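You operate a simulated robot arm through the tools that you are given. There is no shell and no other tool.

You run a simulated two-armed robot. Do the job below in one go: nothing can be reset, and whatever is moved stays where it is left.

JOB
Sponge the smudges off the fridge door and the freezer door.
Fine: wet the sponge in the bowl of suds first, put it back after. What is to be rubbed or washed off counts as gone when no trace of it is left.

It is judged by the outcome, as a careful person would: the job done as asked, and still so three seconds after it is handed in. It fails if anything else is knocked over, pushed out of place, dropped, spilled or broken.

ROBOT AND FRAMES
Two 7-joint arms with fingered hands on one trunk that stands fixed in place. Base frame: the origin is at the foot of the trunk, x ahead of it, y to its left, z up. Lengths are in mm, angles in degrees, forces in N, time in s.
The left shoulder is at [21, 208, 1485], the right one opposite. Each reaches about 1152 mm from its shoulder. Payload 5 kg a hand.
Tool frame (each hand has its own): the origin (TCP) lies between the finger pads and is the grasp point; the fingertips stand 48 mm ahead of it; z points along the fingers, y is the line along which they close. The gripper opens to 160 mm; its body begins 56 mm behind the TCP. The gripper is a hand of 4 fingers: y runs from the thumb to the fingers, the wrist lies at [-26, -142, -252] in the tool frame, and closing takes about 1.5 s.
Orientation is that of the tool frame in the base frame, as [roll, pitch, yaw] about the fixed x, y, z axes, in that order (R = Rz(yaw) Ry(pitch) Rx(roll)). With the fingers straight down and the wrist toward the robot, the tool's x, y and z point along [0, 1, 0], [1, 0, 0] and [0, 0, -1] of the base frame.

CONTROLS
- The arms move only by the tool play_rows. It takes "left_series", "right_series" or both (then of equal length, played together; a hand with none holds still); each is a list that holds one entry, the list of rows, each a list of 7 numbers: the shift along the tool's x, y, z in mm, then the turn, a rotation vector about the tool's x, y, z in degrees, then the closure, from 0 (fully open) to 1 (shut). In form: [[[x, y, z, ax, ay, az, jaw], ...]]. A call has 1 to 20 rows; each row shifts and turns the commanded pose from where the row before left it, along the tool's axes as they then stand. Rows are played at 5 a second. More than 50 mm and 8.6 degrees between two rows, or a gripper value outside its range, and nothing of the call is played. A pose out of reach is approached as far as the arm can. The call stops where the force on the tool passes 40 N (or 10 N more than at its start, if that is more) or the arm is blocked; 0.2 s more then pass. Each finger travels about 108 mm/s and halts on what it meets, pressing with about 25 N; the grip force reading is that of the motor and also rises with nothing between the fingers. The clock runs only during rows and for 0.2 s after the last one: add rows that do not move to give the fingers time. The reply holds the time, the measured pose of the TCP, the force on the tool along the base axes, the opening and the grip force, in the units named above and with some noise, with the torque about the TCP (base axes, N m) and any sound that the robot's microphone picked up.
- Cameras (640 x 400 px; columns grow to the right, rows downward): "scene" is now at [94.9, -15.4, 1668.2]; the picture's right is [-0.19, -0.98, 0.00], its down [-0.61, 0.12, -0.78] and it looks along [0.77, -0.15, -0.63] (base axes); focal length 305 px, centre (320, 200). "left" rides on the left gripper at [-87, -133, -189] in its tool frame; the picture's right is [-0.83, -0.26, 0.49], its down [0.51, -0.71, 0.49] and it looks along [0.22, 0.66, 0.72] (tool axes); focal length 238 px, centre (320, 200). "right" rides on the right gripper at [87, -132, -189] in its tool frame; the picture's right is [-0.83, 0.26, -0.49], its down [-0.51, -0.71, 0.49] and it looks along [-0.22, 0.66, 0.72] (tool axes); focal length 238 px, centre (320, 200).
- camera(camera): a new picture of that camera. It takes no simulated time.
- lift_body(by): moves the trunk up (or, below 0, down) by that many mm; the arms and the scene camera ride with it, the base frame stays. It gives what a move gives, with no picture.
- set_grasp(shape, hand): the hand has 4 fingers and takes this shape, open, in about a second: jaw (thumb against the fingers, like two jaws); tri (thumb and two fingers); tip (a fingertip pinch); poke (one finger out to press); point (the index stretched); flat (the hand flat); cup (the hand cupped); fist (a fist). The gripper value then closes the fingers along that shape, each until it touches; the sizes above hold for jaw. It gives what a move gives, with no picture.
- aim_head(pan, tilt): turns the head with the scene camera to pan (to the left, within 86 degrees either way) and tilt (down, from -29 to 69), counted from straight ahead of the robot. It gives what a move gives.
- locate(camera, pixels): there is no depth. For up to 12 entries [column, row, z] of the newest picture of that camera ("zoom" is the newest enlarged one), the place [x, y] in the base frame at which the ray of that pixel passes the height z, good to about 3 mm. It takes no simulated time.
- zoom(camera, box): a new picture of the part [left, top, right, bottom] of that camera's present view, enlarged. It takes no simulated time.
- hand_in(): hands the job in; it is judged then, once.

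Open the grippers and draw the arms clear of the work before you hand the job in, unless the task says otherwise.

The tools are called after "Call:" as name(argument=value, ...) on one line, values as JSON. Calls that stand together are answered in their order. play_rows: Moves the arms, as the interface text tells. Its arguments: {"type":"object","properties":{"left_series":{"type":"array","items":{"type":"array","items":{"type":"array","items":{"type":"number"}}}},"right_series":{"type":"array","items":{"type":"array","items":{"type":"array","items":{"type":"number"}}}}},"required":[]} The other tools are called the same way: lift_body (by) moves the trunk up or down; set_grasp (shape, hand) gives the hand a shape; aim_head (pan, tilt) turns the head that bears the scene camera; camera (camera) takes a picture; locate (camera, pixels) gives the place at which the rays of pixels pass given heights; zoom (camera, box) takes an enlarged picture of a part of a camera's view; hand_in () hands the job in.

At the start:

```text
clock: 0.0
left_ee_pos: [792.1, 268.3, 1313.9]
left_tcp_rot: [180.0, 0.0, 90.0]
left_force: [1.3, -0.2, 0.7]
left_torque: [-0.01, 0.02, -0.04]
left_gripper_width: 159.6
left_grasp_force: 0.0
left_shape: jaw
right_ee_pos: [566.4, -301.5, 1368.3]
right_tcp_rot: [180.0, 0.0, 90.0]
right_force: [-0.2, 0.2, 0.9]
right_torque: [-0.01, 0.03, 0.0]
right_gripper_width: 159.7
right_grasp_force: 0.1
right_shape: jaw
trunk travel left (down, up): [-487.0, 203.0]
head pan, tilt (commanded): [-10.8, 38.7]
```

scene: 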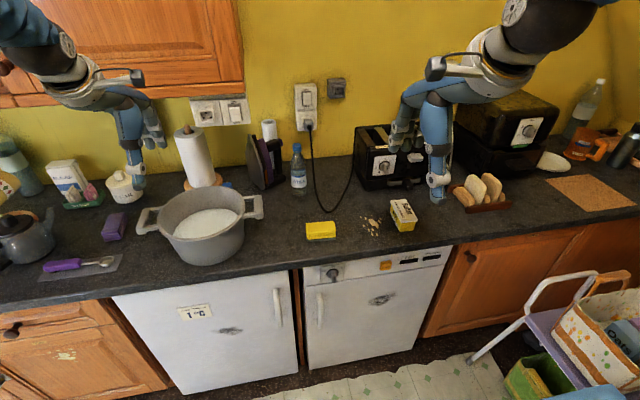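
right: 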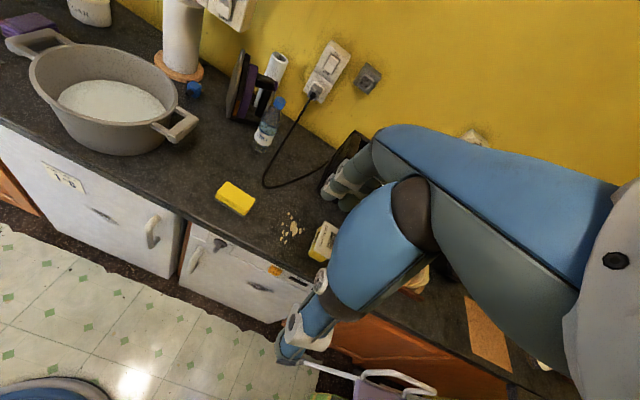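
left: 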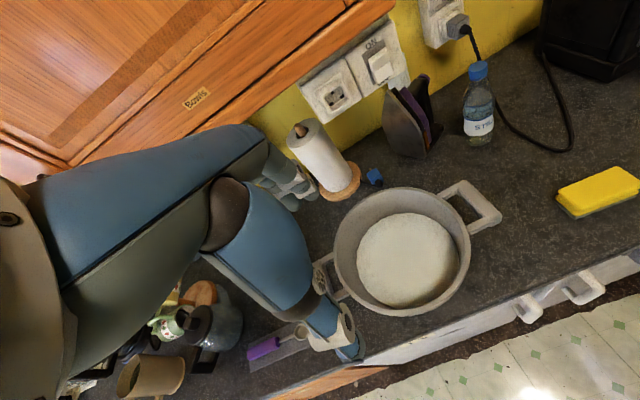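

I'll look more closely at the work area first: the doors with smudges around (230,330) and (382,300), the sponge at (320,230), and the pot of suds at (205,225).

Call:
zoom(camera="scene", box=[100, 260, 320, 400])

Call:
zoom(camera="scene", box=[290, 240, 470, 370])

Call:
zoom(camera="scene", box=[120, 110, 440, 280])

Call:
locate(camera="scene", pixels=[[307, 238, 900], [335, 237, 900], [334, 222, 900], [306, 224, 900], [205, 225, 900], [300, 268, 900], [110, 294, 900], [455, 245, 900]])

```text
2.86 times, centred on (210, 330) of scene
```

zoom: 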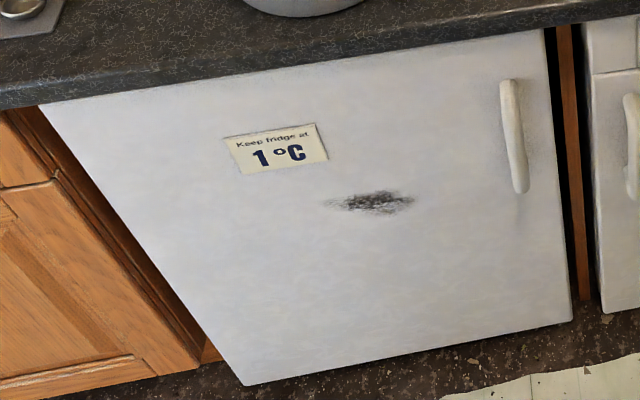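

```text
3.08 times, centred on (380, 305) of scene
```

zoom: 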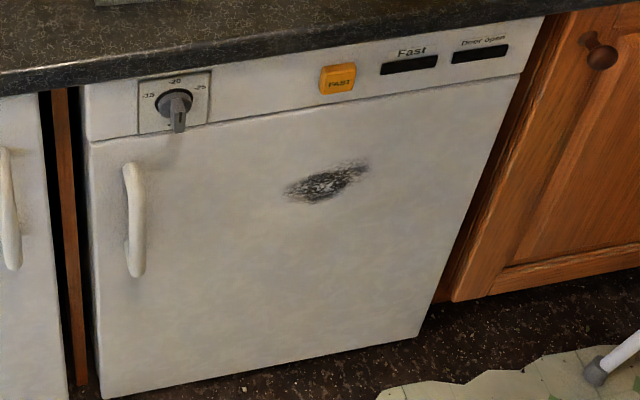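

```text
2.00 times, centred on (280, 195) of scene
```

zoom: 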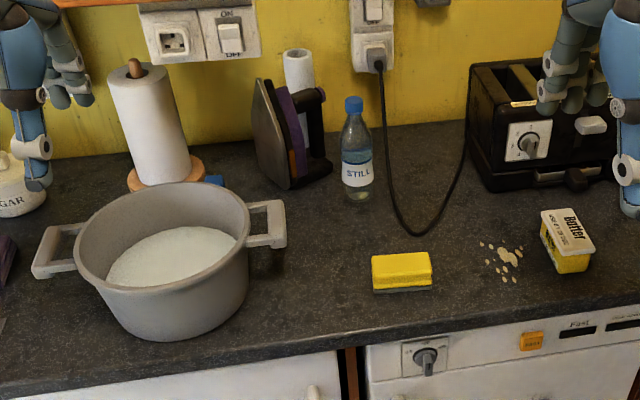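

```text
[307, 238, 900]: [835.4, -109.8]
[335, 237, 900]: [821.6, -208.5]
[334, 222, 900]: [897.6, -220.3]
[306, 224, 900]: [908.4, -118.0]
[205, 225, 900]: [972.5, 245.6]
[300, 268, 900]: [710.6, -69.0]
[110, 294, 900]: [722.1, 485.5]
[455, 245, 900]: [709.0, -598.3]
```

The sponge is at about (320,231) in the scene view; I need the counter height, so I'll compare the same points in the left camera and the scene camera.

Call:
zoom(camera="left", box=[440, 100, 640, 225])

Call:
zoom(camera="right", box=[180, 120, 380, 245])

Call:
zoom(camera="scene", box=[270, 190, 430, 290])

```text
3.20 times, centred on (540, 162) of left
```

zoom: 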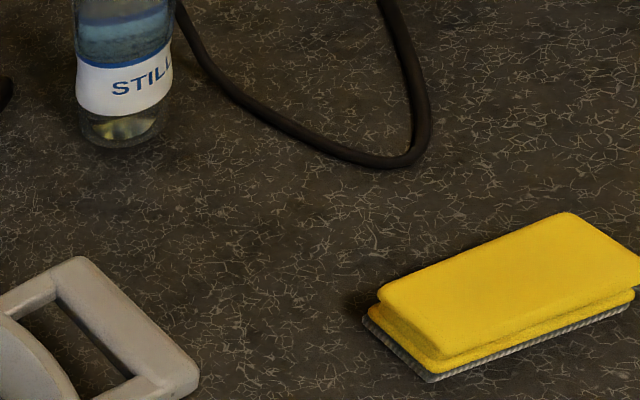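

```text
3.20 times, centred on (280, 182) of right
```

zoom: 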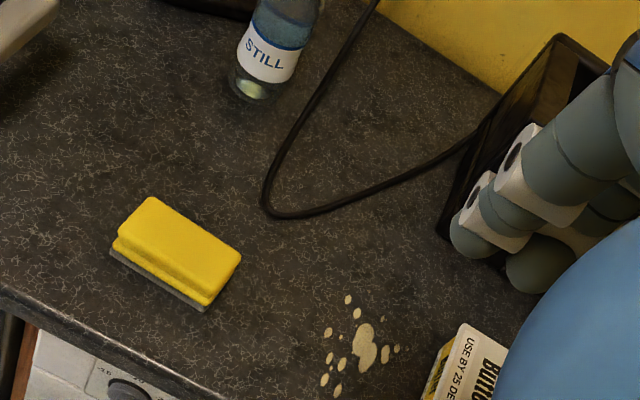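

```text
4.00 times, centred on (350, 240) of scene
```

zoom: 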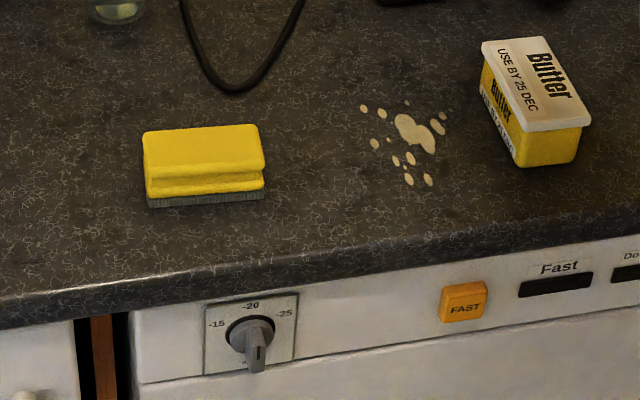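

Sponge bottom front corners: scene (307,241.8)/(335.8,239.8), left (573.8,219.4)/(637.5,195.3), right (214.4,199.7)/(244,216.9). I'll triangulate the counter height from these.

Call:
locate(camera="scene", pixels=[[307, 241.8, 850], [307, 241.8, 900], [307, 241.8, 950], [335.8, 239.8, 850], [335.8, 239.8, 900], [335.8, 239.8, 950]])

Call:
locate(camera="left", pixels=[[573.8, 219.4, 850], [573.8, 219.4, 900], [573.8, 219.4, 950], [637.5, 195.3, 850], [637.5, 195.3, 900], [637.5, 195.3, 950]])

Call:
locate(camera="right", pixels=[[214.4, 199.7, 850], [214.4, 199.7, 900], [214.4, 199.7, 950], [244, 216.9, 850], [244, 216.9, 900], [244, 216.9, 950]])

```text
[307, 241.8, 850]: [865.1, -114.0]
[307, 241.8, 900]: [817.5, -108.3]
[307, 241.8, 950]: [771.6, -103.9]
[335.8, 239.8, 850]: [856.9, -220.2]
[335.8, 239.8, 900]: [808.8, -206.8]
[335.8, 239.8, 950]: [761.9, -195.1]
```

```text
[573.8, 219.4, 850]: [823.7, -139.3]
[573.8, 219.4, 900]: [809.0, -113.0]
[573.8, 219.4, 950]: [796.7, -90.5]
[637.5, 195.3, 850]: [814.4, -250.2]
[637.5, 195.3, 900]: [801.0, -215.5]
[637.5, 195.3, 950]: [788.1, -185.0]
```

```text
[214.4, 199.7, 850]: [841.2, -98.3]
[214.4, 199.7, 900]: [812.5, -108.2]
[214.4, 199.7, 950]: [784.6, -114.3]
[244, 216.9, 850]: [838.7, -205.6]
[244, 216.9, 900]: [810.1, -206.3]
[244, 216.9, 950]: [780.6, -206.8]
```

The counter comes out near z≈910, the sponge about 100 mm long in y. Now I'll triangulate the pot (rim centre near scene (201,212), left (400,250)) and view the pot and left side closer.

Call:
zoom(camera="left", box=[300, 160, 520, 330])

Call:
zoom(camera="scene", box=[120, 160, 280, 280])

Call:
zoom(camera="right", box=[0, 0, 220, 160])

```text
2.35 times, centred on (410, 245) of left
```

zoom: 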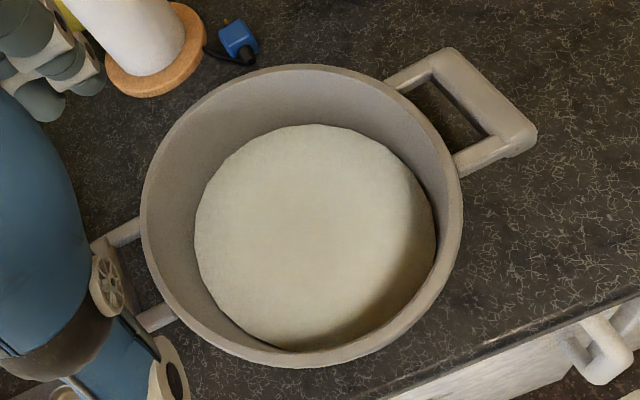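

```text
3.33 times, centred on (200, 220) of scene
```

zoom: 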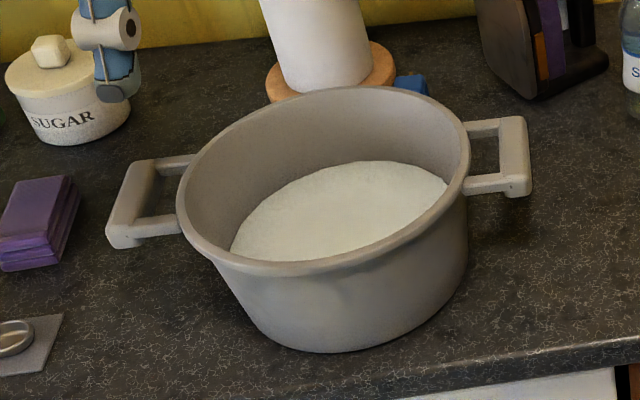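

```text
2.50 times, centred on (110, 80) of right
```

zoom: 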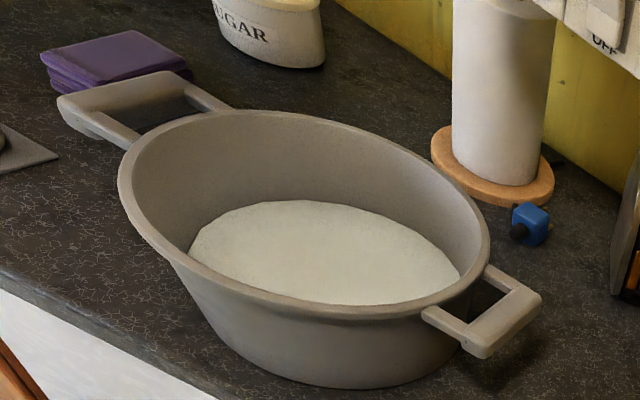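

I'll triangulate the rim edges from the scene and the left view.

Call:
locate(camera="scene", pixels=[[157.1, 221.5, 1000], [157.1, 221.5, 1060], [245, 205, 1000], [245, 205, 1060], [207.5, 186.4, 1000], [207.5, 186.4, 1060], [191, 242.5, 1000], [191, 242.5, 1060], [219.5, 209, 950], [219.5, 209, 1000]])

Call:
locate(camera="left", pixels=[[333.4, 251.4, 1000], [333.4, 251.4, 1060], [470.9, 240.7, 1000], [470.9, 240.7, 1060], [401.5, 187.6, 1000], [401.5, 187.6, 1060], [401.5, 316, 1000], [401.5, 316, 1060], [406, 260, 950], [406, 260, 1000]])

Call:
camera(camera="left")

```text
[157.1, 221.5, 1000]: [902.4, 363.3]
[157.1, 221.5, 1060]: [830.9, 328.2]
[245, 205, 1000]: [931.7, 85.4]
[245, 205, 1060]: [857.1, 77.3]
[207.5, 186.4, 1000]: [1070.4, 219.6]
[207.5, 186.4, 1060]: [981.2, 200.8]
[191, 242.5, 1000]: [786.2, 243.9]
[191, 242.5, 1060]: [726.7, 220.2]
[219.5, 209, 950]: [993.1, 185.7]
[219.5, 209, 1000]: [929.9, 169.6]
```

```text
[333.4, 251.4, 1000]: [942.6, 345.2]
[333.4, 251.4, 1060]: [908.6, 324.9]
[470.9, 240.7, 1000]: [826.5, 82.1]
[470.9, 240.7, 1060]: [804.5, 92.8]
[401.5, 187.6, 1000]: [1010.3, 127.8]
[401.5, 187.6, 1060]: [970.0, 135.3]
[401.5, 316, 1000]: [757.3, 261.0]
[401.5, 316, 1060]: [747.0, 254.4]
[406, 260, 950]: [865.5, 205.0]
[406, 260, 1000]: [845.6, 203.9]
```

```text
taken
```

left: 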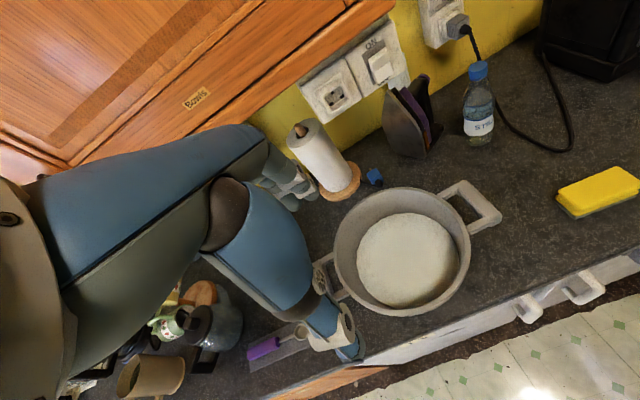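

The pot rim comes out at z≈1060, centre ≈(856,202), radius ≈127, suds surface ≈970. Before moving I'll look around left, right and low for obstacles to the arms when the trunk goes down.

Call:
aim_head(pan=-50, tilt=45)

Call:
camera(camera="scene")

Call:
aim_head(pan=50, tilt=45)

Call:
camera(camera="scene")

Call:
aim_head(pan=0, tilt=60)

Call:
camera(camera="scene")

```text
clock: 1.1
left_ee_pos: [791.8, 267.8, 1314.0]
left_tcp_rot: [179.9, 0.0, 90.0]
left_force: [-0.1, 0.0, -0.4]
left_torque: [-0.06, -0.03, -0.03]
left_gripper_width: 159.6
left_grasp_force: 0.0
left_shape: jaw
right_ee_pos: [566.7, -301.2, 1367.7]
right_tcp_rot: [-180.0, 0.0, 90.0]
right_force: [-0.2, -0.8, -0.6]
right_torque: [0.03, -0.04, 0.05]
right_gripper_width: 159.5
right_grasp_force: 0.0
right_shape: jaw
trunk travel left (down, up): [-487.0, 203.0]
head pan, tilt (commanded): [-50.0, 45.0]
```

```text
taken
```

scene: 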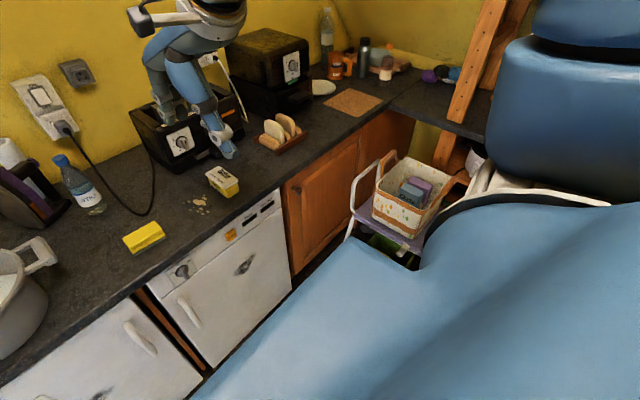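

```text
clock: 2.8
left_ee_pos: [792.4, 268.4, 1312.8]
left_tcp_rot: [180.0, 0.0, 90.0]
left_force: [-0.3, -0.5, -0.5]
left_torque: [0.01, 0.03, -0.04]
left_gripper_width: 159.7
left_grasp_force: 0.0
left_shape: jaw
right_ee_pos: [566.3, -301.1, 1367.5]
right_tcp_rot: [179.9, 0.0, 90.0]
right_force: [-0.6, 0.3, 0.0]
right_torque: [-0.01, 0.02, 0.01]
right_gripper_width: 159.7
right_grasp_force: 0.1
right_shape: jaw
trunk travel left (down, up): [-487.0, 203.0]
head pan, tilt (commanded): [50.0, 45.0]
```

```text
taken
```

scene: 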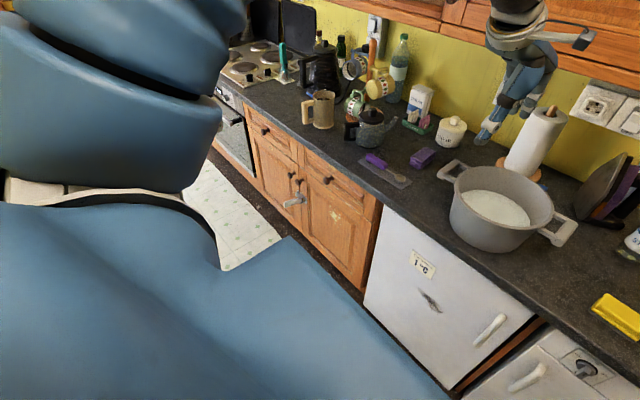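

```text
clock: 4.0
left_ee_pos: [791.9, 269.7, 1312.6]
left_tcp_rot: [180.0, 0.0, 90.0]
left_force: [0.2, 0.3, -0.7]
left_torque: [0.01, 0.0, -0.03]
left_gripper_width: 159.4
left_grasp_force: 0.1
left_shape: jaw
right_ee_pos: [567.4, -300.7, 1367.3]
right_tcp_rot: [180.0, 0.0, 90.0]
right_force: [0.9, 0.0, 0.5]
right_torque: [0.01, -0.04, 0.0]
right_gripper_width: 159.8
right_grasp_force: 0.0
right_shape: jaw
trunk travel left (down, up): [-487.0, 203.0]
head pan, tilt (commanded): [0.0, 60.0]
```

```text
taken
```

scene: 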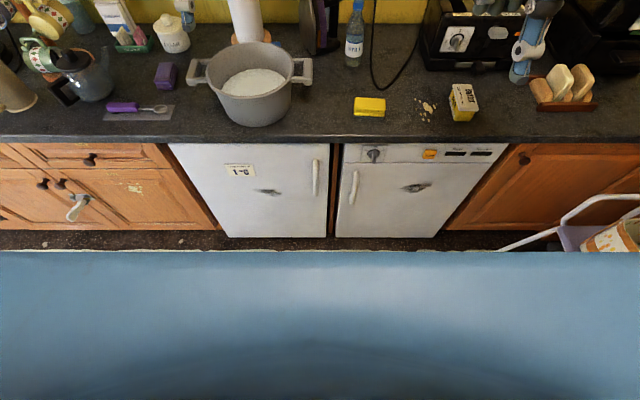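

The stool stands to the right with a leg near (505,248) and handle near (568,212); the doors are straight ahead. I'll locate the stool foot, door corners and sponge with this head-on view.

Call:
locate(camera="scene", pixels=[[503, 248, 0], [568, 214, 600], [568, 214, 800], [600, 196, 800], [355, 115, 910], [384, 117, 910], [386, 98, 945], [356, 96, 945], [170, 143, 900], [508, 143, 900]])

Call:
zoom(camera="scene", box=[160, 130, 340, 242])

Call:
zoom(camera="scene", box=[320, 130, 520, 255])

Call:
zoom(camera="scene", box=[330, 80, 450, 155])

```text
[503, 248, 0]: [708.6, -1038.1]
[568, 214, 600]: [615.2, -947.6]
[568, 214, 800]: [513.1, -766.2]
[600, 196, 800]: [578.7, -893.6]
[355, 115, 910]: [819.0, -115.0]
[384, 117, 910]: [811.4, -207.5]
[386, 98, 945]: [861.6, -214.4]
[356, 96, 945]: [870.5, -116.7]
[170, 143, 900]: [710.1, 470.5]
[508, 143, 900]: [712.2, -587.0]
```

```text
3.56 times, centred on (250, 186) of scene
```

zoom: 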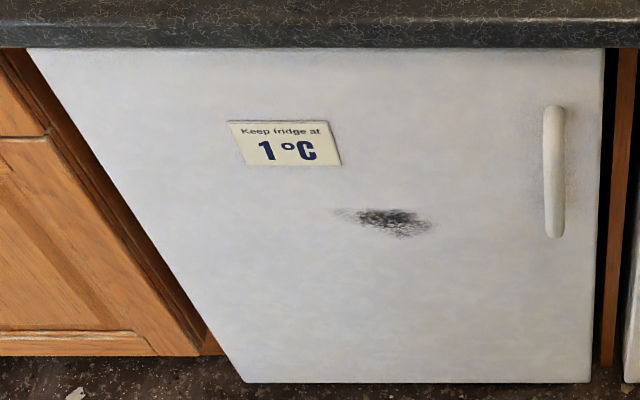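

```text
3.20 times, centred on (420, 192) of scene
```

zoom: 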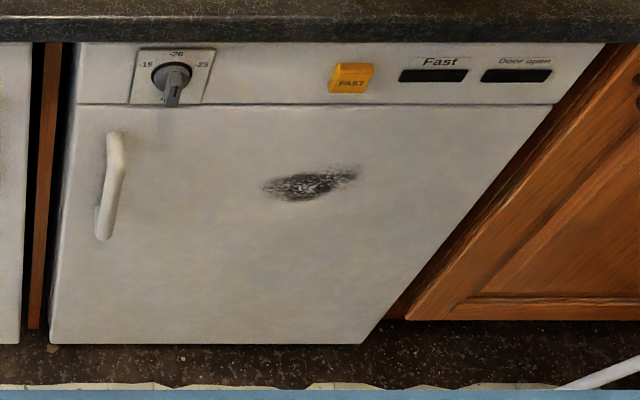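

```text
5.33 times, centred on (390, 118) of scene
```

zoom: 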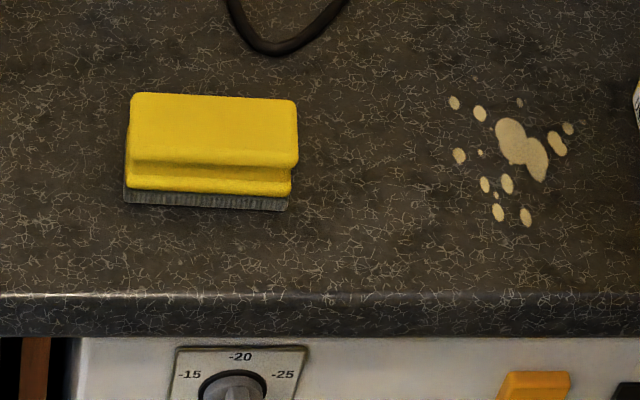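

The sponge's front edge runs from (353,118) to (384,120), so it is turned about 5° clockwise. First I retract the left arm from above the pot, back toward the robot and left.

Call:
play_rows(left_series=[[[20, -44, 0, 0, 0, 0, 0], [20, -44, 0, 0, 0, 0, 0], [20, -44, 0, 0, 0, 0, 0], [20, -44, 0, 0, 0, 0, 0], [20, -44, 0, 0, 0, 0, 0], [20, -44, 0, 0, 0, 0, 0], [20, -44, 0, 0, 0, 0, 0], [20, -44, 0, 0, 0, 0, 0]]])

Call:
camera(camera="scene")

Call:
camera(camera="left")

```text
clock: 5.8
left_ee_pos: [444.6, 428.2, 1315.7]
left_tcp_rot: [179.5, 0.7, 91.7]
left_force: [-5.5, -8.8, -4.0]
left_torque: [0.72, -0.38, -0.26]
left_gripper_width: 159.9
left_grasp_force: 0.2
left_shape: jaw
left hand out of reach, approached as far as the arm can: row 7
right_ee_pos: [564.1, -302.2, 1367.6]
right_tcp_rot: [-180.0, -0.1, 89.9]
right_force: [-0.4, -0.8, 0.9]
right_torque: [0.1, -0.08, -0.01]
right_gripper_width: 159.5
right_grasp_force: 0.2
right_shape: jaw
trunk travel left (down, up): [-487.0, 203.0]
head pan, tilt (commanded): [0.0, 60.0]
```

```text
taken
```

scene: 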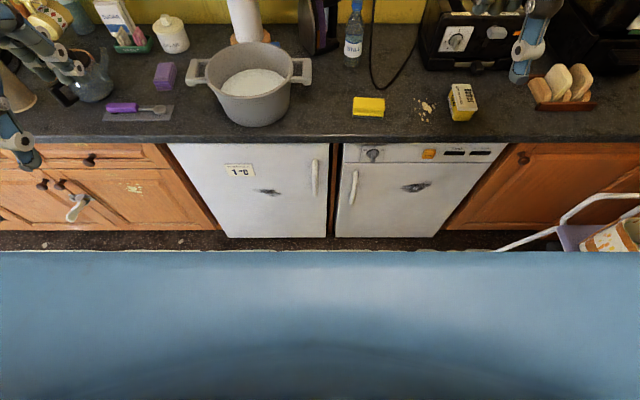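

```text
taken
```

left: 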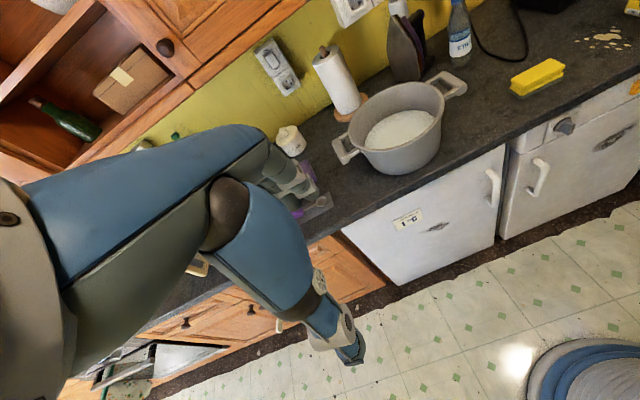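

Left arm is clear but at its near limit (row 7), so I'll ease it forward slightly. Right hand then moves toward above the sponge at about (835,-160), staying high, for a closer look.

Call:
play_rows(left_series=[[[0, 20, 0, 0, 0, 0, 0], [0, 20, 0, 0, 0, 0, 0], [0, 0, 0, 0, 0, 0, 0], [0, 0, 0, 0, 0, 0, 0], [0, 0, 0, 0, 0, 0, 0], [0, 0, 0, 0, 0, 0, 0], [0, 0, 0, 0, 0, 0, 0]]], right_series=[[[20, 38, 0, 0, 0, 0, 0], [20, 38, 0, 0, 0, 0, 0], [20, 38, 0, 0, 0, 0, 0], [20, 38, 0, 0, 0, 0, 0], [20, 38, 0, 0, 0, 0, 0], [20, 38, 0, 0, 0, 0, 0], [20, 38, 0, 0, 0, 0, 0]]])

Call:
camera(camera="right")

Call:
camera(camera="scene")

```text
clock: 7.4
left_ee_pos: [484.3, 428.3, 1312.0]
left_tcp_rot: [-179.9, 0.2, 90.0]
left_force: [1.0, 0.5, 0.0]
left_torque: [-0.05, 0.11, -0.01]
left_gripper_width: 160.0
left_grasp_force: 0.0
left_shape: jaw
right_ee_pos: [834.0, -160.8, 1366.1]
right_tcp_rot: [-179.7, 0.1, 89.9]
right_force: [0.7, -0.4, -0.6]
right_torque: [0.0, 0.09, 0.01]
right_gripper_width: 159.9
right_grasp_force: 0.0
right_shape: jaw
trunk travel left (down, up): [-487.0, 203.0]
head pan, tilt (commanded): [0.0, 60.0]
```

```text
taken
```

right: 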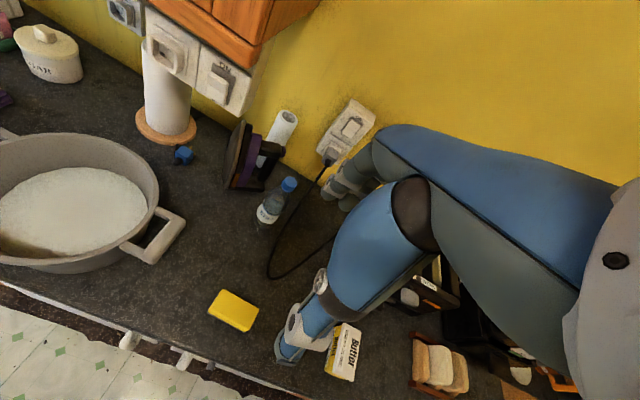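

```text
taken
```

scene: 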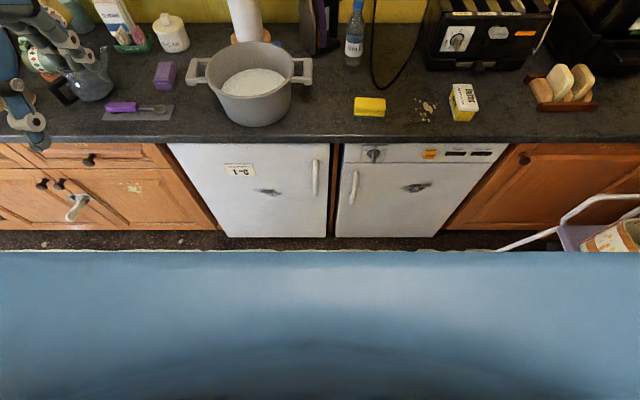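

The sponge is at (233,311) in the right view. I'll zoom to triangulate its corners.

Call:
zoom(camera="right", box=[185, 275, 285, 345])

Call:
zoom(camera="scene", box=[340, 85, 400, 125])

```text
5.71 times, centred on (235, 310) of right
```

zoom: 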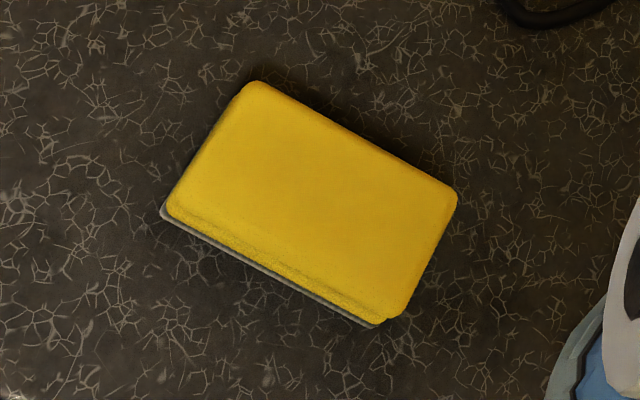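

```text
10.00 times, centred on (370, 105) of scene
```

zoom: 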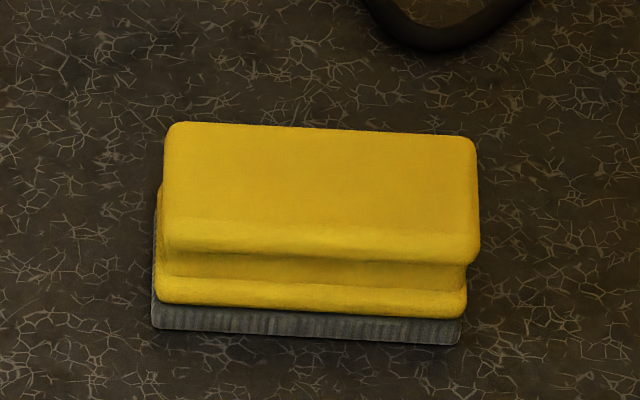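

I'll locate these corners with both cameras at candidate heights.

Call:
locate(camera="scene", pixels=[[355, 97.2, 940], [355, 97.2, 960], [385.3, 98.7, 940], [385.3, 98.7, 960], [354.7, 109.7, 940], [385.8, 110.8, 940], [353.2, 117.8, 900], [353.2, 117.8, 910], [353.2, 117.8, 920], [384, 119.5, 900], [384, 119.5, 910], [384, 119.5, 920]])

Call:
locate(camera="right", pixels=[[222.7, 289.3, 940], [222.7, 289.3, 960], [259, 309.1, 940], [259, 309.1, 960], [208.7, 310.9, 940], [248.1, 330.1, 940], [207, 311.8, 900], [207, 311.8, 910], [207, 311.8, 920], [244.6, 332.4, 900], [244.6, 332.4, 910], [244.6, 332.4, 920]])

```text
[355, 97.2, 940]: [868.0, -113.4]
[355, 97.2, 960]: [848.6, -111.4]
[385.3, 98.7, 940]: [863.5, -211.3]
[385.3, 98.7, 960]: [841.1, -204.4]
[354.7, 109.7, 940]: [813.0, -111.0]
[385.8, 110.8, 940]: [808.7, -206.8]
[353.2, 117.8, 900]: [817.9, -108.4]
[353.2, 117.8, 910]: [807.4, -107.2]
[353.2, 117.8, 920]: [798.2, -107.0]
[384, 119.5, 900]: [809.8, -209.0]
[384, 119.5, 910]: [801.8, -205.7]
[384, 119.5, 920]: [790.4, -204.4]
```

```text
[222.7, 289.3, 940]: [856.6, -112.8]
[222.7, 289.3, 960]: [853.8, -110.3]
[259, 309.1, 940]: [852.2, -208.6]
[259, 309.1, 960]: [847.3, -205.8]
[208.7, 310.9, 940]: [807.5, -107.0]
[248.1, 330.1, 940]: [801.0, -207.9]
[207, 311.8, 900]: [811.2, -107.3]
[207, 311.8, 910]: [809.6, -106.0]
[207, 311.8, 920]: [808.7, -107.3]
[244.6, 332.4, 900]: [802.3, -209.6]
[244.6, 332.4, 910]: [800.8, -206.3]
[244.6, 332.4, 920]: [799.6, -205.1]
```

Counter z≈910; sponge centre ≈(828,-157), about 98×48×43 mm, top ≈953, turned -4.6°. I lower the open right hand above it, turning to match.

Call:
play_rows(right_series=[[[4, -6, 44, 0, 0, 4.6, 0], [0, 0, 44, 0, 0, 0, 0], [0, 0, 44, 0, 0, 0, 0], [0, 0, 44, 0, 0, 0, 0], [0, 0, 44, 0, 0, 0, 0], [0, 0, 44, 0, 0, 0, 0], [0, 0, 44, 0, 0, 0, 0], [0, 0, 34, 0, 0, 0, 0], [0, 0, 0, 0, 0, 0, 0]]])

Call:
camera(camera="right")

Call:
camera(camera="scene")

```text
clock: 9.4
left_ee_pos: [480.2, 428.3, 1313.1]
left_tcp_rot: [-180.0, 0.0, 90.0]
left_force: [0.0, 0.0, -0.1]
left_torque: [-0.01, -0.06, -0.01]
left_gripper_width: 160.0
left_grasp_force: 0.0
left_shape: jaw
right_ee_pos: [824.5, -157.8, 1027.4]
right_tcp_rot: [180.0, 0.0, 85.4]
right_force: [-0.5, -0.2, -0.1]
right_torque: [-0.02, -0.03, -0.01]
right_gripper_width: 160.0
right_grasp_force: 0.1
right_shape: jaw
trunk travel left (down, up): [-487.0, 203.0]
head pan, tilt (commanded): [0.0, 60.0]
```

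```text
taken
```

right: 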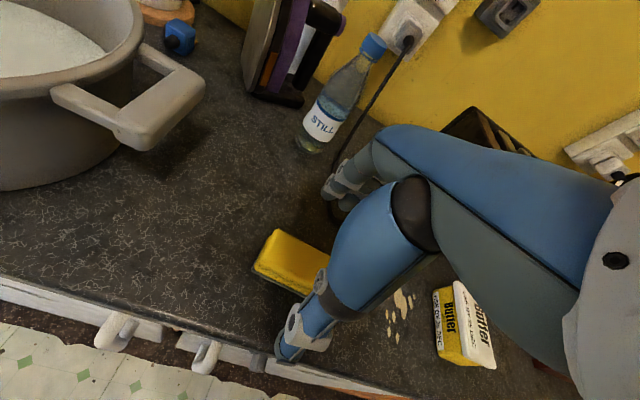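

```text
taken
```

scene: 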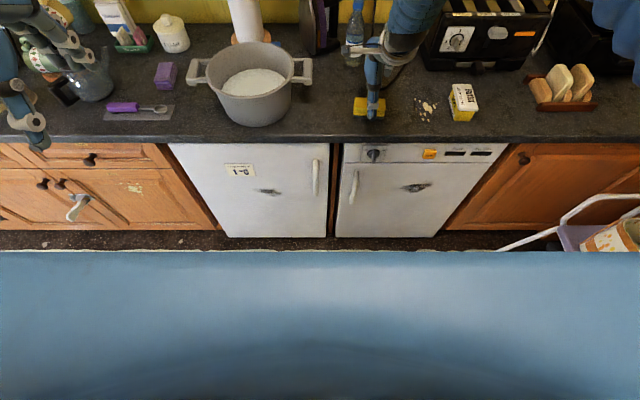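

The hand straddles the sponge, at (824.5,-157.8,1027). I go down to about z=972 with a small +3 mm x correction, fingers still open.

Call:
play_rows(right_series=[[[0, 3, 20, 0, 0, 0, 0], [0, 0, 20, 0, 0, 0, 0], [0, 0, 15, 0, 0, 0, 0], [0, 0, 0, 0, 0, 0, 0]]])

Call:
zoom(camera="right", box=[230, 120, 470, 370])

Call:
zoom(camera="scene", box=[300, 20, 460, 140])

```text
clock: 10.4
left_ee_pos: [481.1, 429.2, 1313.4]
left_tcp_rot: [179.9, 0.1, 89.9]
left_force: [-0.6, -0.3, -0.3]
left_torque: [0.01, -0.01, -0.01]
left_gripper_width: 159.8
left_grasp_force: 0.1
left_shape: jaw
right_ee_pos: [827.9, -156.6, 971.0]
right_tcp_rot: [-180.0, 0.0, 85.3]
right_force: [0.2, -0.2, -0.2]
right_torque: [-0.01, 0.0, 0.02]
right_gripper_width: 159.9
right_grasp_force: 0.0
right_shape: jaw
trunk travel left (down, up): [-487.0, 203.0]
head pan, tilt (commanded): [0.0, 60.0]
```

```text
1.60 times, centred on (350, 245) of right
```

zoom: 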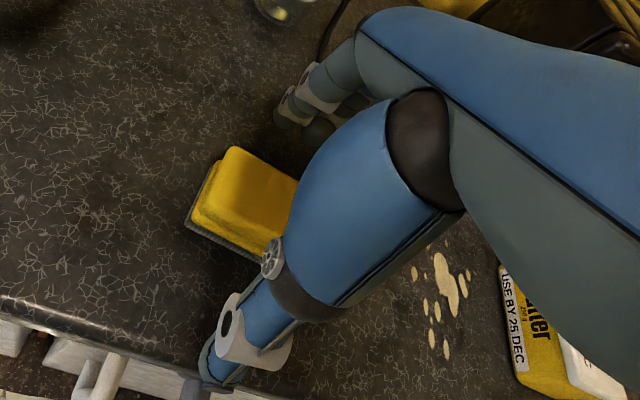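

```text
3.33 times, centred on (380, 80) of scene
```

zoom: 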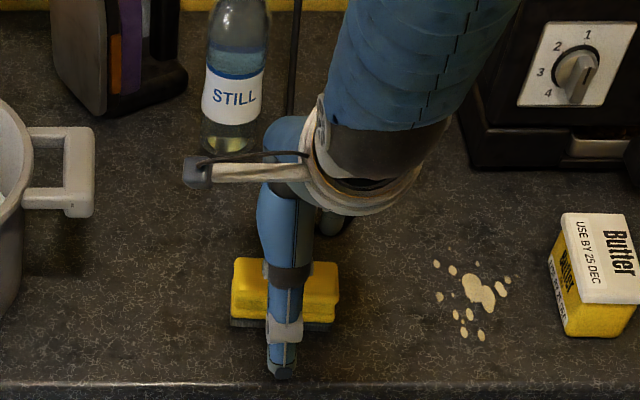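

The thumb is in front and fingers behind the sponge, centred. I close halfway first to check finger paths.

Call:
play_rows(right_series=[[[0, 0, 0, 0, 0, 0, 0.15], [0, 0, 0, 0, 0, 0, 0.3], [0, 0, 0, 0, 0, 0, 0.45], [0, 0, 0, 0, 0, 0, 0.5], [0, 0, 0, 0, 0, 0, 0.5]]])

Call:
zoom(camera="right", box=[230, 120, 470, 370])

Call:
zoom(camera="scene", box=[340, 60, 420, 120])

```text
clock: 11.6
left_ee_pos: [480.0, 428.6, 1313.6]
left_tcp_rot: [-179.9, 0.0, 90.0]
left_force: [0.0, -0.4, 0.8]
left_torque: [0.03, 0.0, 0.0]
left_gripper_width: 160.2
left_grasp_force: 0.0
left_shape: jaw
right_ee_pos: [829.2, -155.9, 971.3]
right_tcp_rot: [-180.0, 0.0, 85.4]
right_force: [-0.7, 0.7, -0.1]
right_torque: [-0.01, -0.02, -0.02]
right_gripper_width: 80.7
right_grasp_force: 0.0
right_shape: jaw
trunk travel left (down, up): [-487.0, 203.0]
head pan, tilt (commanded): [0.0, 60.0]
```

```text
1.60 times, centred on (350, 245) of right
```

zoom: 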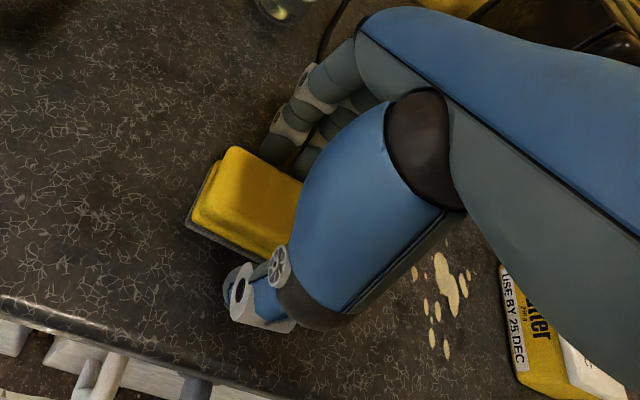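

```text
6.67 times, centred on (380, 90) of scene
```

zoom: 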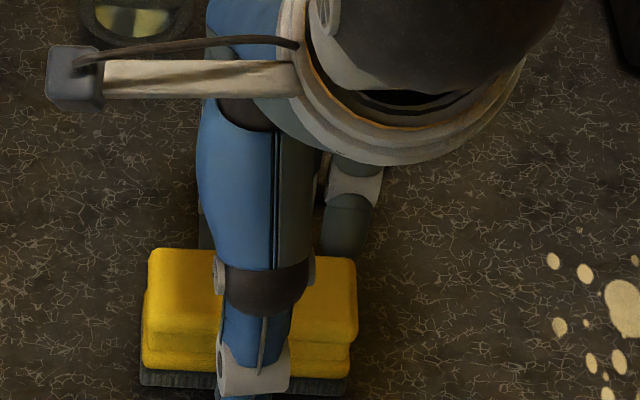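

Width 80.7 with no contact. I continue closing onto the sponge.

Call:
play_rows(right_series=[[[0, 0, 0, 0, 0, 0, 0.6], [0, 0, 0, 0, 0, 0, 0.7], [0, 0, 0, 0, 0, 0, 0.8], [0, 0, 0, 0, 0, 0, 0.9], [0, 0, 0, 0, 0, 0, 0.9]]])

Call:
zoom(camera="right", box=[230, 120, 470, 370])

Call:
zoom(camera="scene", box=[340, 60, 420, 120])

```text
clock: 12.8
left_ee_pos: [480.5, 428.3, 1314.4]
left_tcp_rot: [-180.0, -0.1, 90.1]
left_force: [0.2, 1.1, -0.7]
left_torque: [0.03, 0.01, 0.01]
left_gripper_width: 159.8
left_grasp_force: 0.0
left_shape: jaw
right_ee_pos: [827.9, -156.1, 970.5]
right_tcp_rot: [180.0, 0.0, 85.4]
right_force: [-0.4, 0.2, 0.2]
right_torque: [0.03, 0.0, -0.01]
right_gripper_width: 47.0
right_grasp_force: 24.8
right_shape: jaw
trunk travel left (down, up): [-487.0, 203.0]
head pan, tilt (commanded): [0.0, 60.0]
```

```text
1.60 times, centred on (350, 245) of right
```

zoom: 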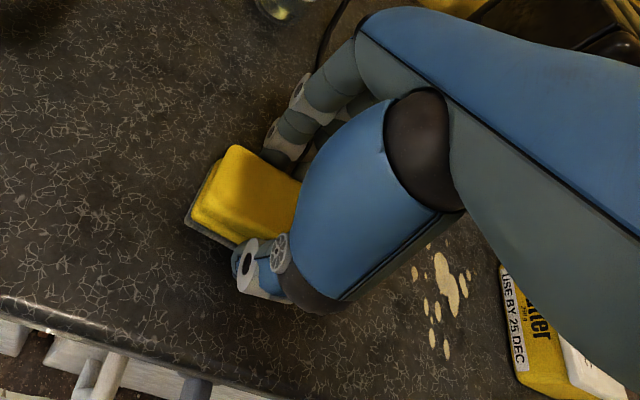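

```text
6.67 times, centred on (380, 90) of scene
```

zoom: 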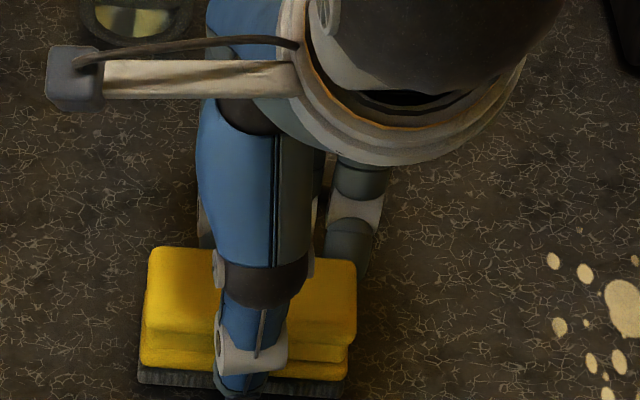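

Gripped at 47 mm with 25 N. I lift gently and check that the sponge comes along.

Call:
play_rows(right_series=[[[0, 0, -5, 0, 0, 0, 0.95], [0, 0, -15, 0, 0, 0, 0.95], [0, 0, -20, 0, 0, 0, 0.95], [0, 0, -30, 0, 0, 0, 0.95], [0, 0, -30, 0, 0, 0, 0.95], [0, 0, 0, 0, 0, 0, 0.95]]])

Call:
zoom(camera="right", box=[230, 120, 470, 370])

Call:
zoom(camera="scene", box=[310, 20, 430, 120])

```text
clock: 14.2
left_ee_pos: [480.8, 427.8, 1312.4]
left_tcp_rot: [-180.0, -0.1, 90.0]
left_force: [0.9, -0.3, -0.2]
left_torque: [0.01, 0.02, -0.01]
left_gripper_width: 159.9
left_grasp_force: 0.1
left_shape: jaw
right_ee_pos: [827.9, -156.2, 1069.6]
right_tcp_rot: [-179.9, 0.0, 85.4]
right_force: [0.0, -0.7, -0.5]
right_torque: [0.03, 0.05, 0.02]
right_gripper_width: 46.7
right_grasp_force: 25.0
right_shape: jaw
trunk travel left (down, up): [-487.0, 203.0]
head pan, tilt (commanded): [0.0, 60.0]
```

```text
1.60 times, centred on (350, 245) of right
```

zoom: 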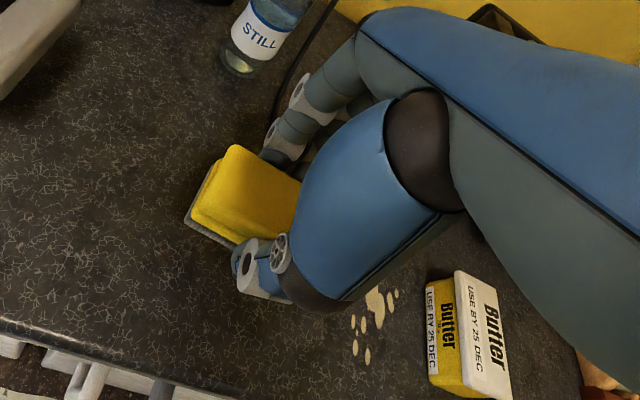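

```text
4.00 times, centred on (370, 70) of scene
```

zoom: 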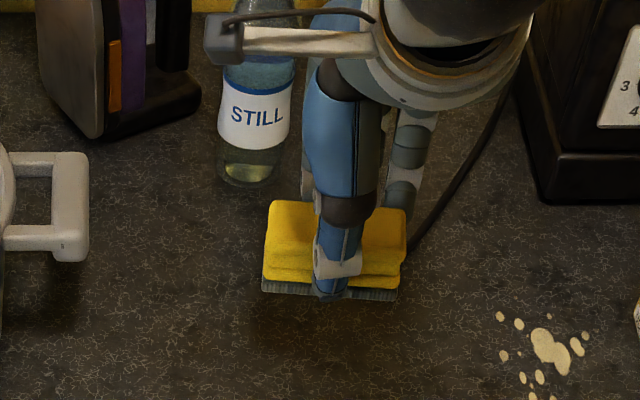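

The sponge is held firmly. I raise it to z≈1180 to clear the pot rim (1062) and move over the pot centre at (856,202).

Call:
play_rows(right_series=[[[0, 0, -37, 0, 0, 0, 0.95], [0, 0, -37, 0, 0, 0, 0.95], [0, 0, -37, 0, 0, 0, 0.95], [40, 0, 0, 0, 0, 0, 0.95], [45, 0, 0, 0, 0, 0, 0.95], [46, 0, 0, 0, 0, 0, 0.95], [46, 0, 0, 0, 0, 0, 0.95], [46, 0, 0, 0, 0, 0, 0.95], [46, 0, 0, 0, 0, 0, 0.95], [45, 0, 0, 0, 0, 0, 0.95], [45, 0, 0, 0, 0, 0, 0.95], [0, 0, 0, 0, 0, 0, 0.95]]])

Call:
camera(camera="right")

Call:
camera(camera="scene")

Call:
camera(camera="left")

```text
clock: 16.8
left_ee_pos: [481.0, 425.9, 1313.8]
left_tcp_rot: [-179.9, 0.0, 89.9]
left_force: [-0.1, -0.6, 0.0]
left_torque: [0.12, 0.02, 0.03]
left_gripper_width: 159.9
left_grasp_force: 0.0
left_shape: jaw
right_ee_pos: [859.2, 201.1, 1184.3]
right_tcp_rot: [-179.8, -0.1, 85.2]
right_force: [-0.3, -0.7, -0.6]
right_torque: [0.04, -0.06, -0.03]
right_gripper_width: 46.7
right_grasp_force: 25.1
right_shape: jaw
trunk travel left (down, up): [-487.0, 203.0]
head pan, tilt (commanded): [0.0, 60.0]
```

```text
taken
```

right: 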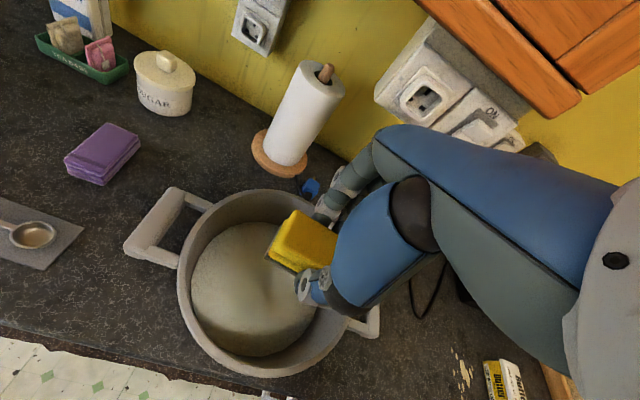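

```text
taken
```

scene: 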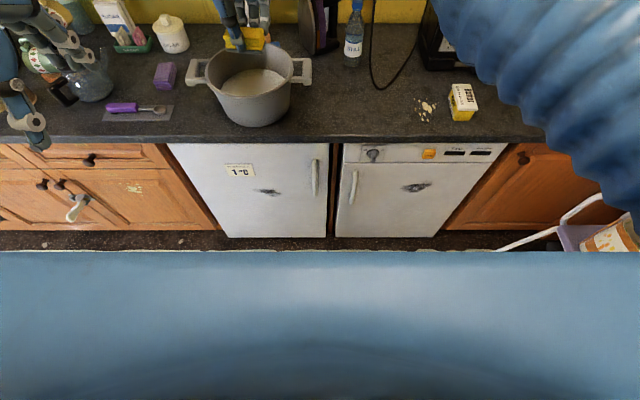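

```text
taken
```

left: 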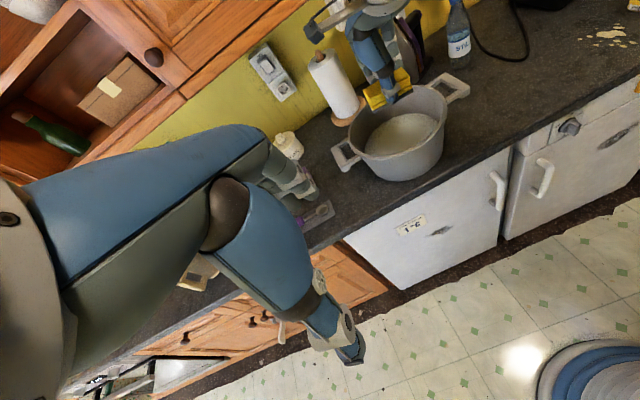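

The sponge is above the pot. I check the rim's centre from this camera before dipping; rim ellipse spans about (177..348, 188..378).

Call:
zoom(camera="right", box=[160, 170, 400, 400])

Call:
locate(camera="right", pixels=[[177, 285, 1062], [348, 300, 1062], [256, 190, 1062], [266, 379, 1062], [262, 284, 1062]])

Call:
aim_head(pan=10, tilt=40)

Call:
camera(camera="scene")

```text
1.74 times, centred on (280, 285) of right
```

zoom: 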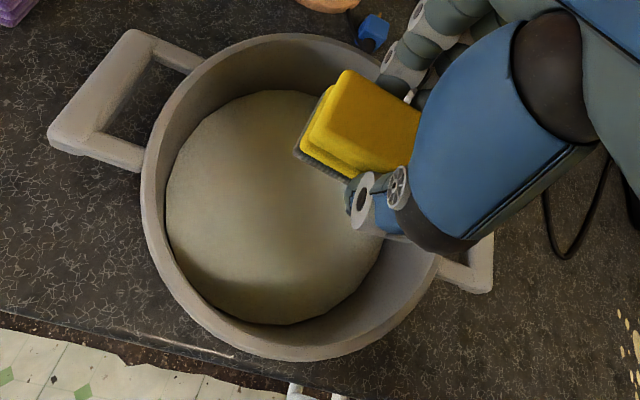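

```text
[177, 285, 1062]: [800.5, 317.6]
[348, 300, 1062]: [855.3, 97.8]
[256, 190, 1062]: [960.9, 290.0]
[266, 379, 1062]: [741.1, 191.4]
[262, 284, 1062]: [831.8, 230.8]
```

```text
clock: 17.6
left_ee_pos: [480.7, 428.7, 1312.5]
left_tcp_rot: [-179.9, 0.0, 90.0]
left_force: [-0.1, -0.3, -0.1]
left_torque: [-0.02, 0.0, 0.0]
left_gripper_width: 159.9
left_grasp_force: 0.1
left_shape: jaw
right_ee_pos: [857.0, 204.5, 1183.0]
right_tcp_rot: [179.9, 0.0, 85.3]
right_force: [0.4, 0.8, -0.3]
right_torque: [-0.02, 0.0, -0.01]
right_gripper_width: 46.4
right_grasp_force: 24.7
right_shape: jaw
trunk travel left (down, up): [-487.0, 203.0]
head pan, tilt (commanded): [10.0, 40.0]
```

```text
taken
```

scene: 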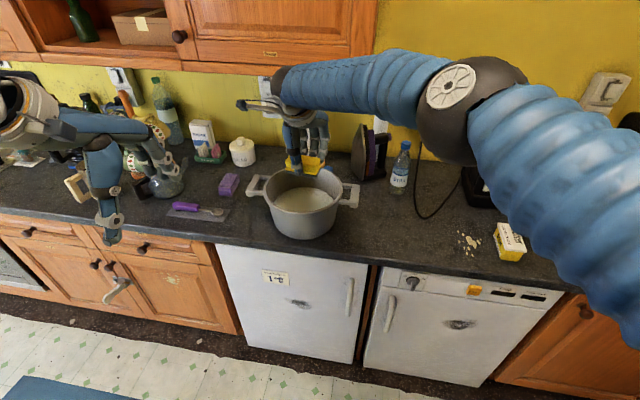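

Those rim picks were rough, so I'll locate better rim points read from the zoom: (142,215), (290,33), (290,360), (437,270), (170,110), (200,320).

Call:
zoom(camera="right", box=[160, 170, 400, 400])

Call:
locate(camera="zoom", pixels=[[142, 215, 1062], [290, 33, 1062], [290, 360, 1062], [437, 265, 1062], [180, 88, 1062], [190, 312, 1062], [380, 335, 1062], [167, 218, 970], [290, 90, 970], [285, 325, 970]])

Call:
zoom(camera="scene", box=[220, 80, 400, 250])

```text
1.74 times, centred on (280, 285) of right
```

zoom: 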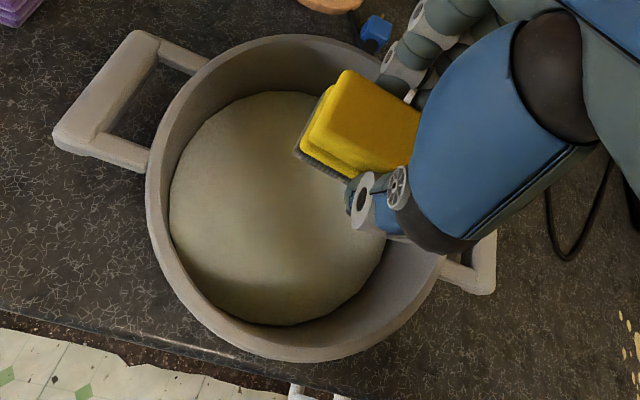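

```text
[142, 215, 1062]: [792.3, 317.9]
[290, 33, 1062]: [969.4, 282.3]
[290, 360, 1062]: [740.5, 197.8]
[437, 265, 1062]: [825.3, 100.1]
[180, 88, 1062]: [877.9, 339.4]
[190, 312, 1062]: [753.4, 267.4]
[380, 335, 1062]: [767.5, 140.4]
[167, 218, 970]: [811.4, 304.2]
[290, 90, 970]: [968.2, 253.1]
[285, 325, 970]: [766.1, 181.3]
```

```text
2.35 times, centred on (310, 165) of scene
```

zoom: 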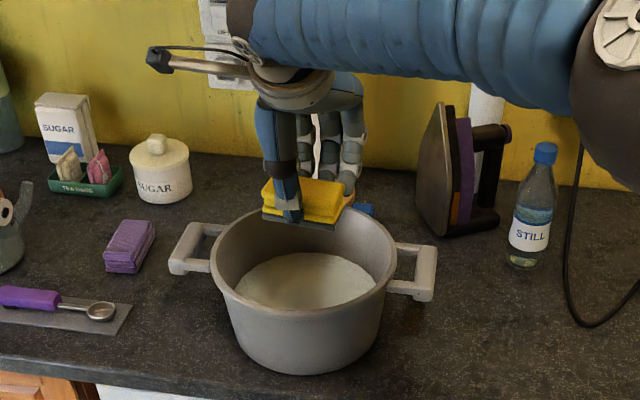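

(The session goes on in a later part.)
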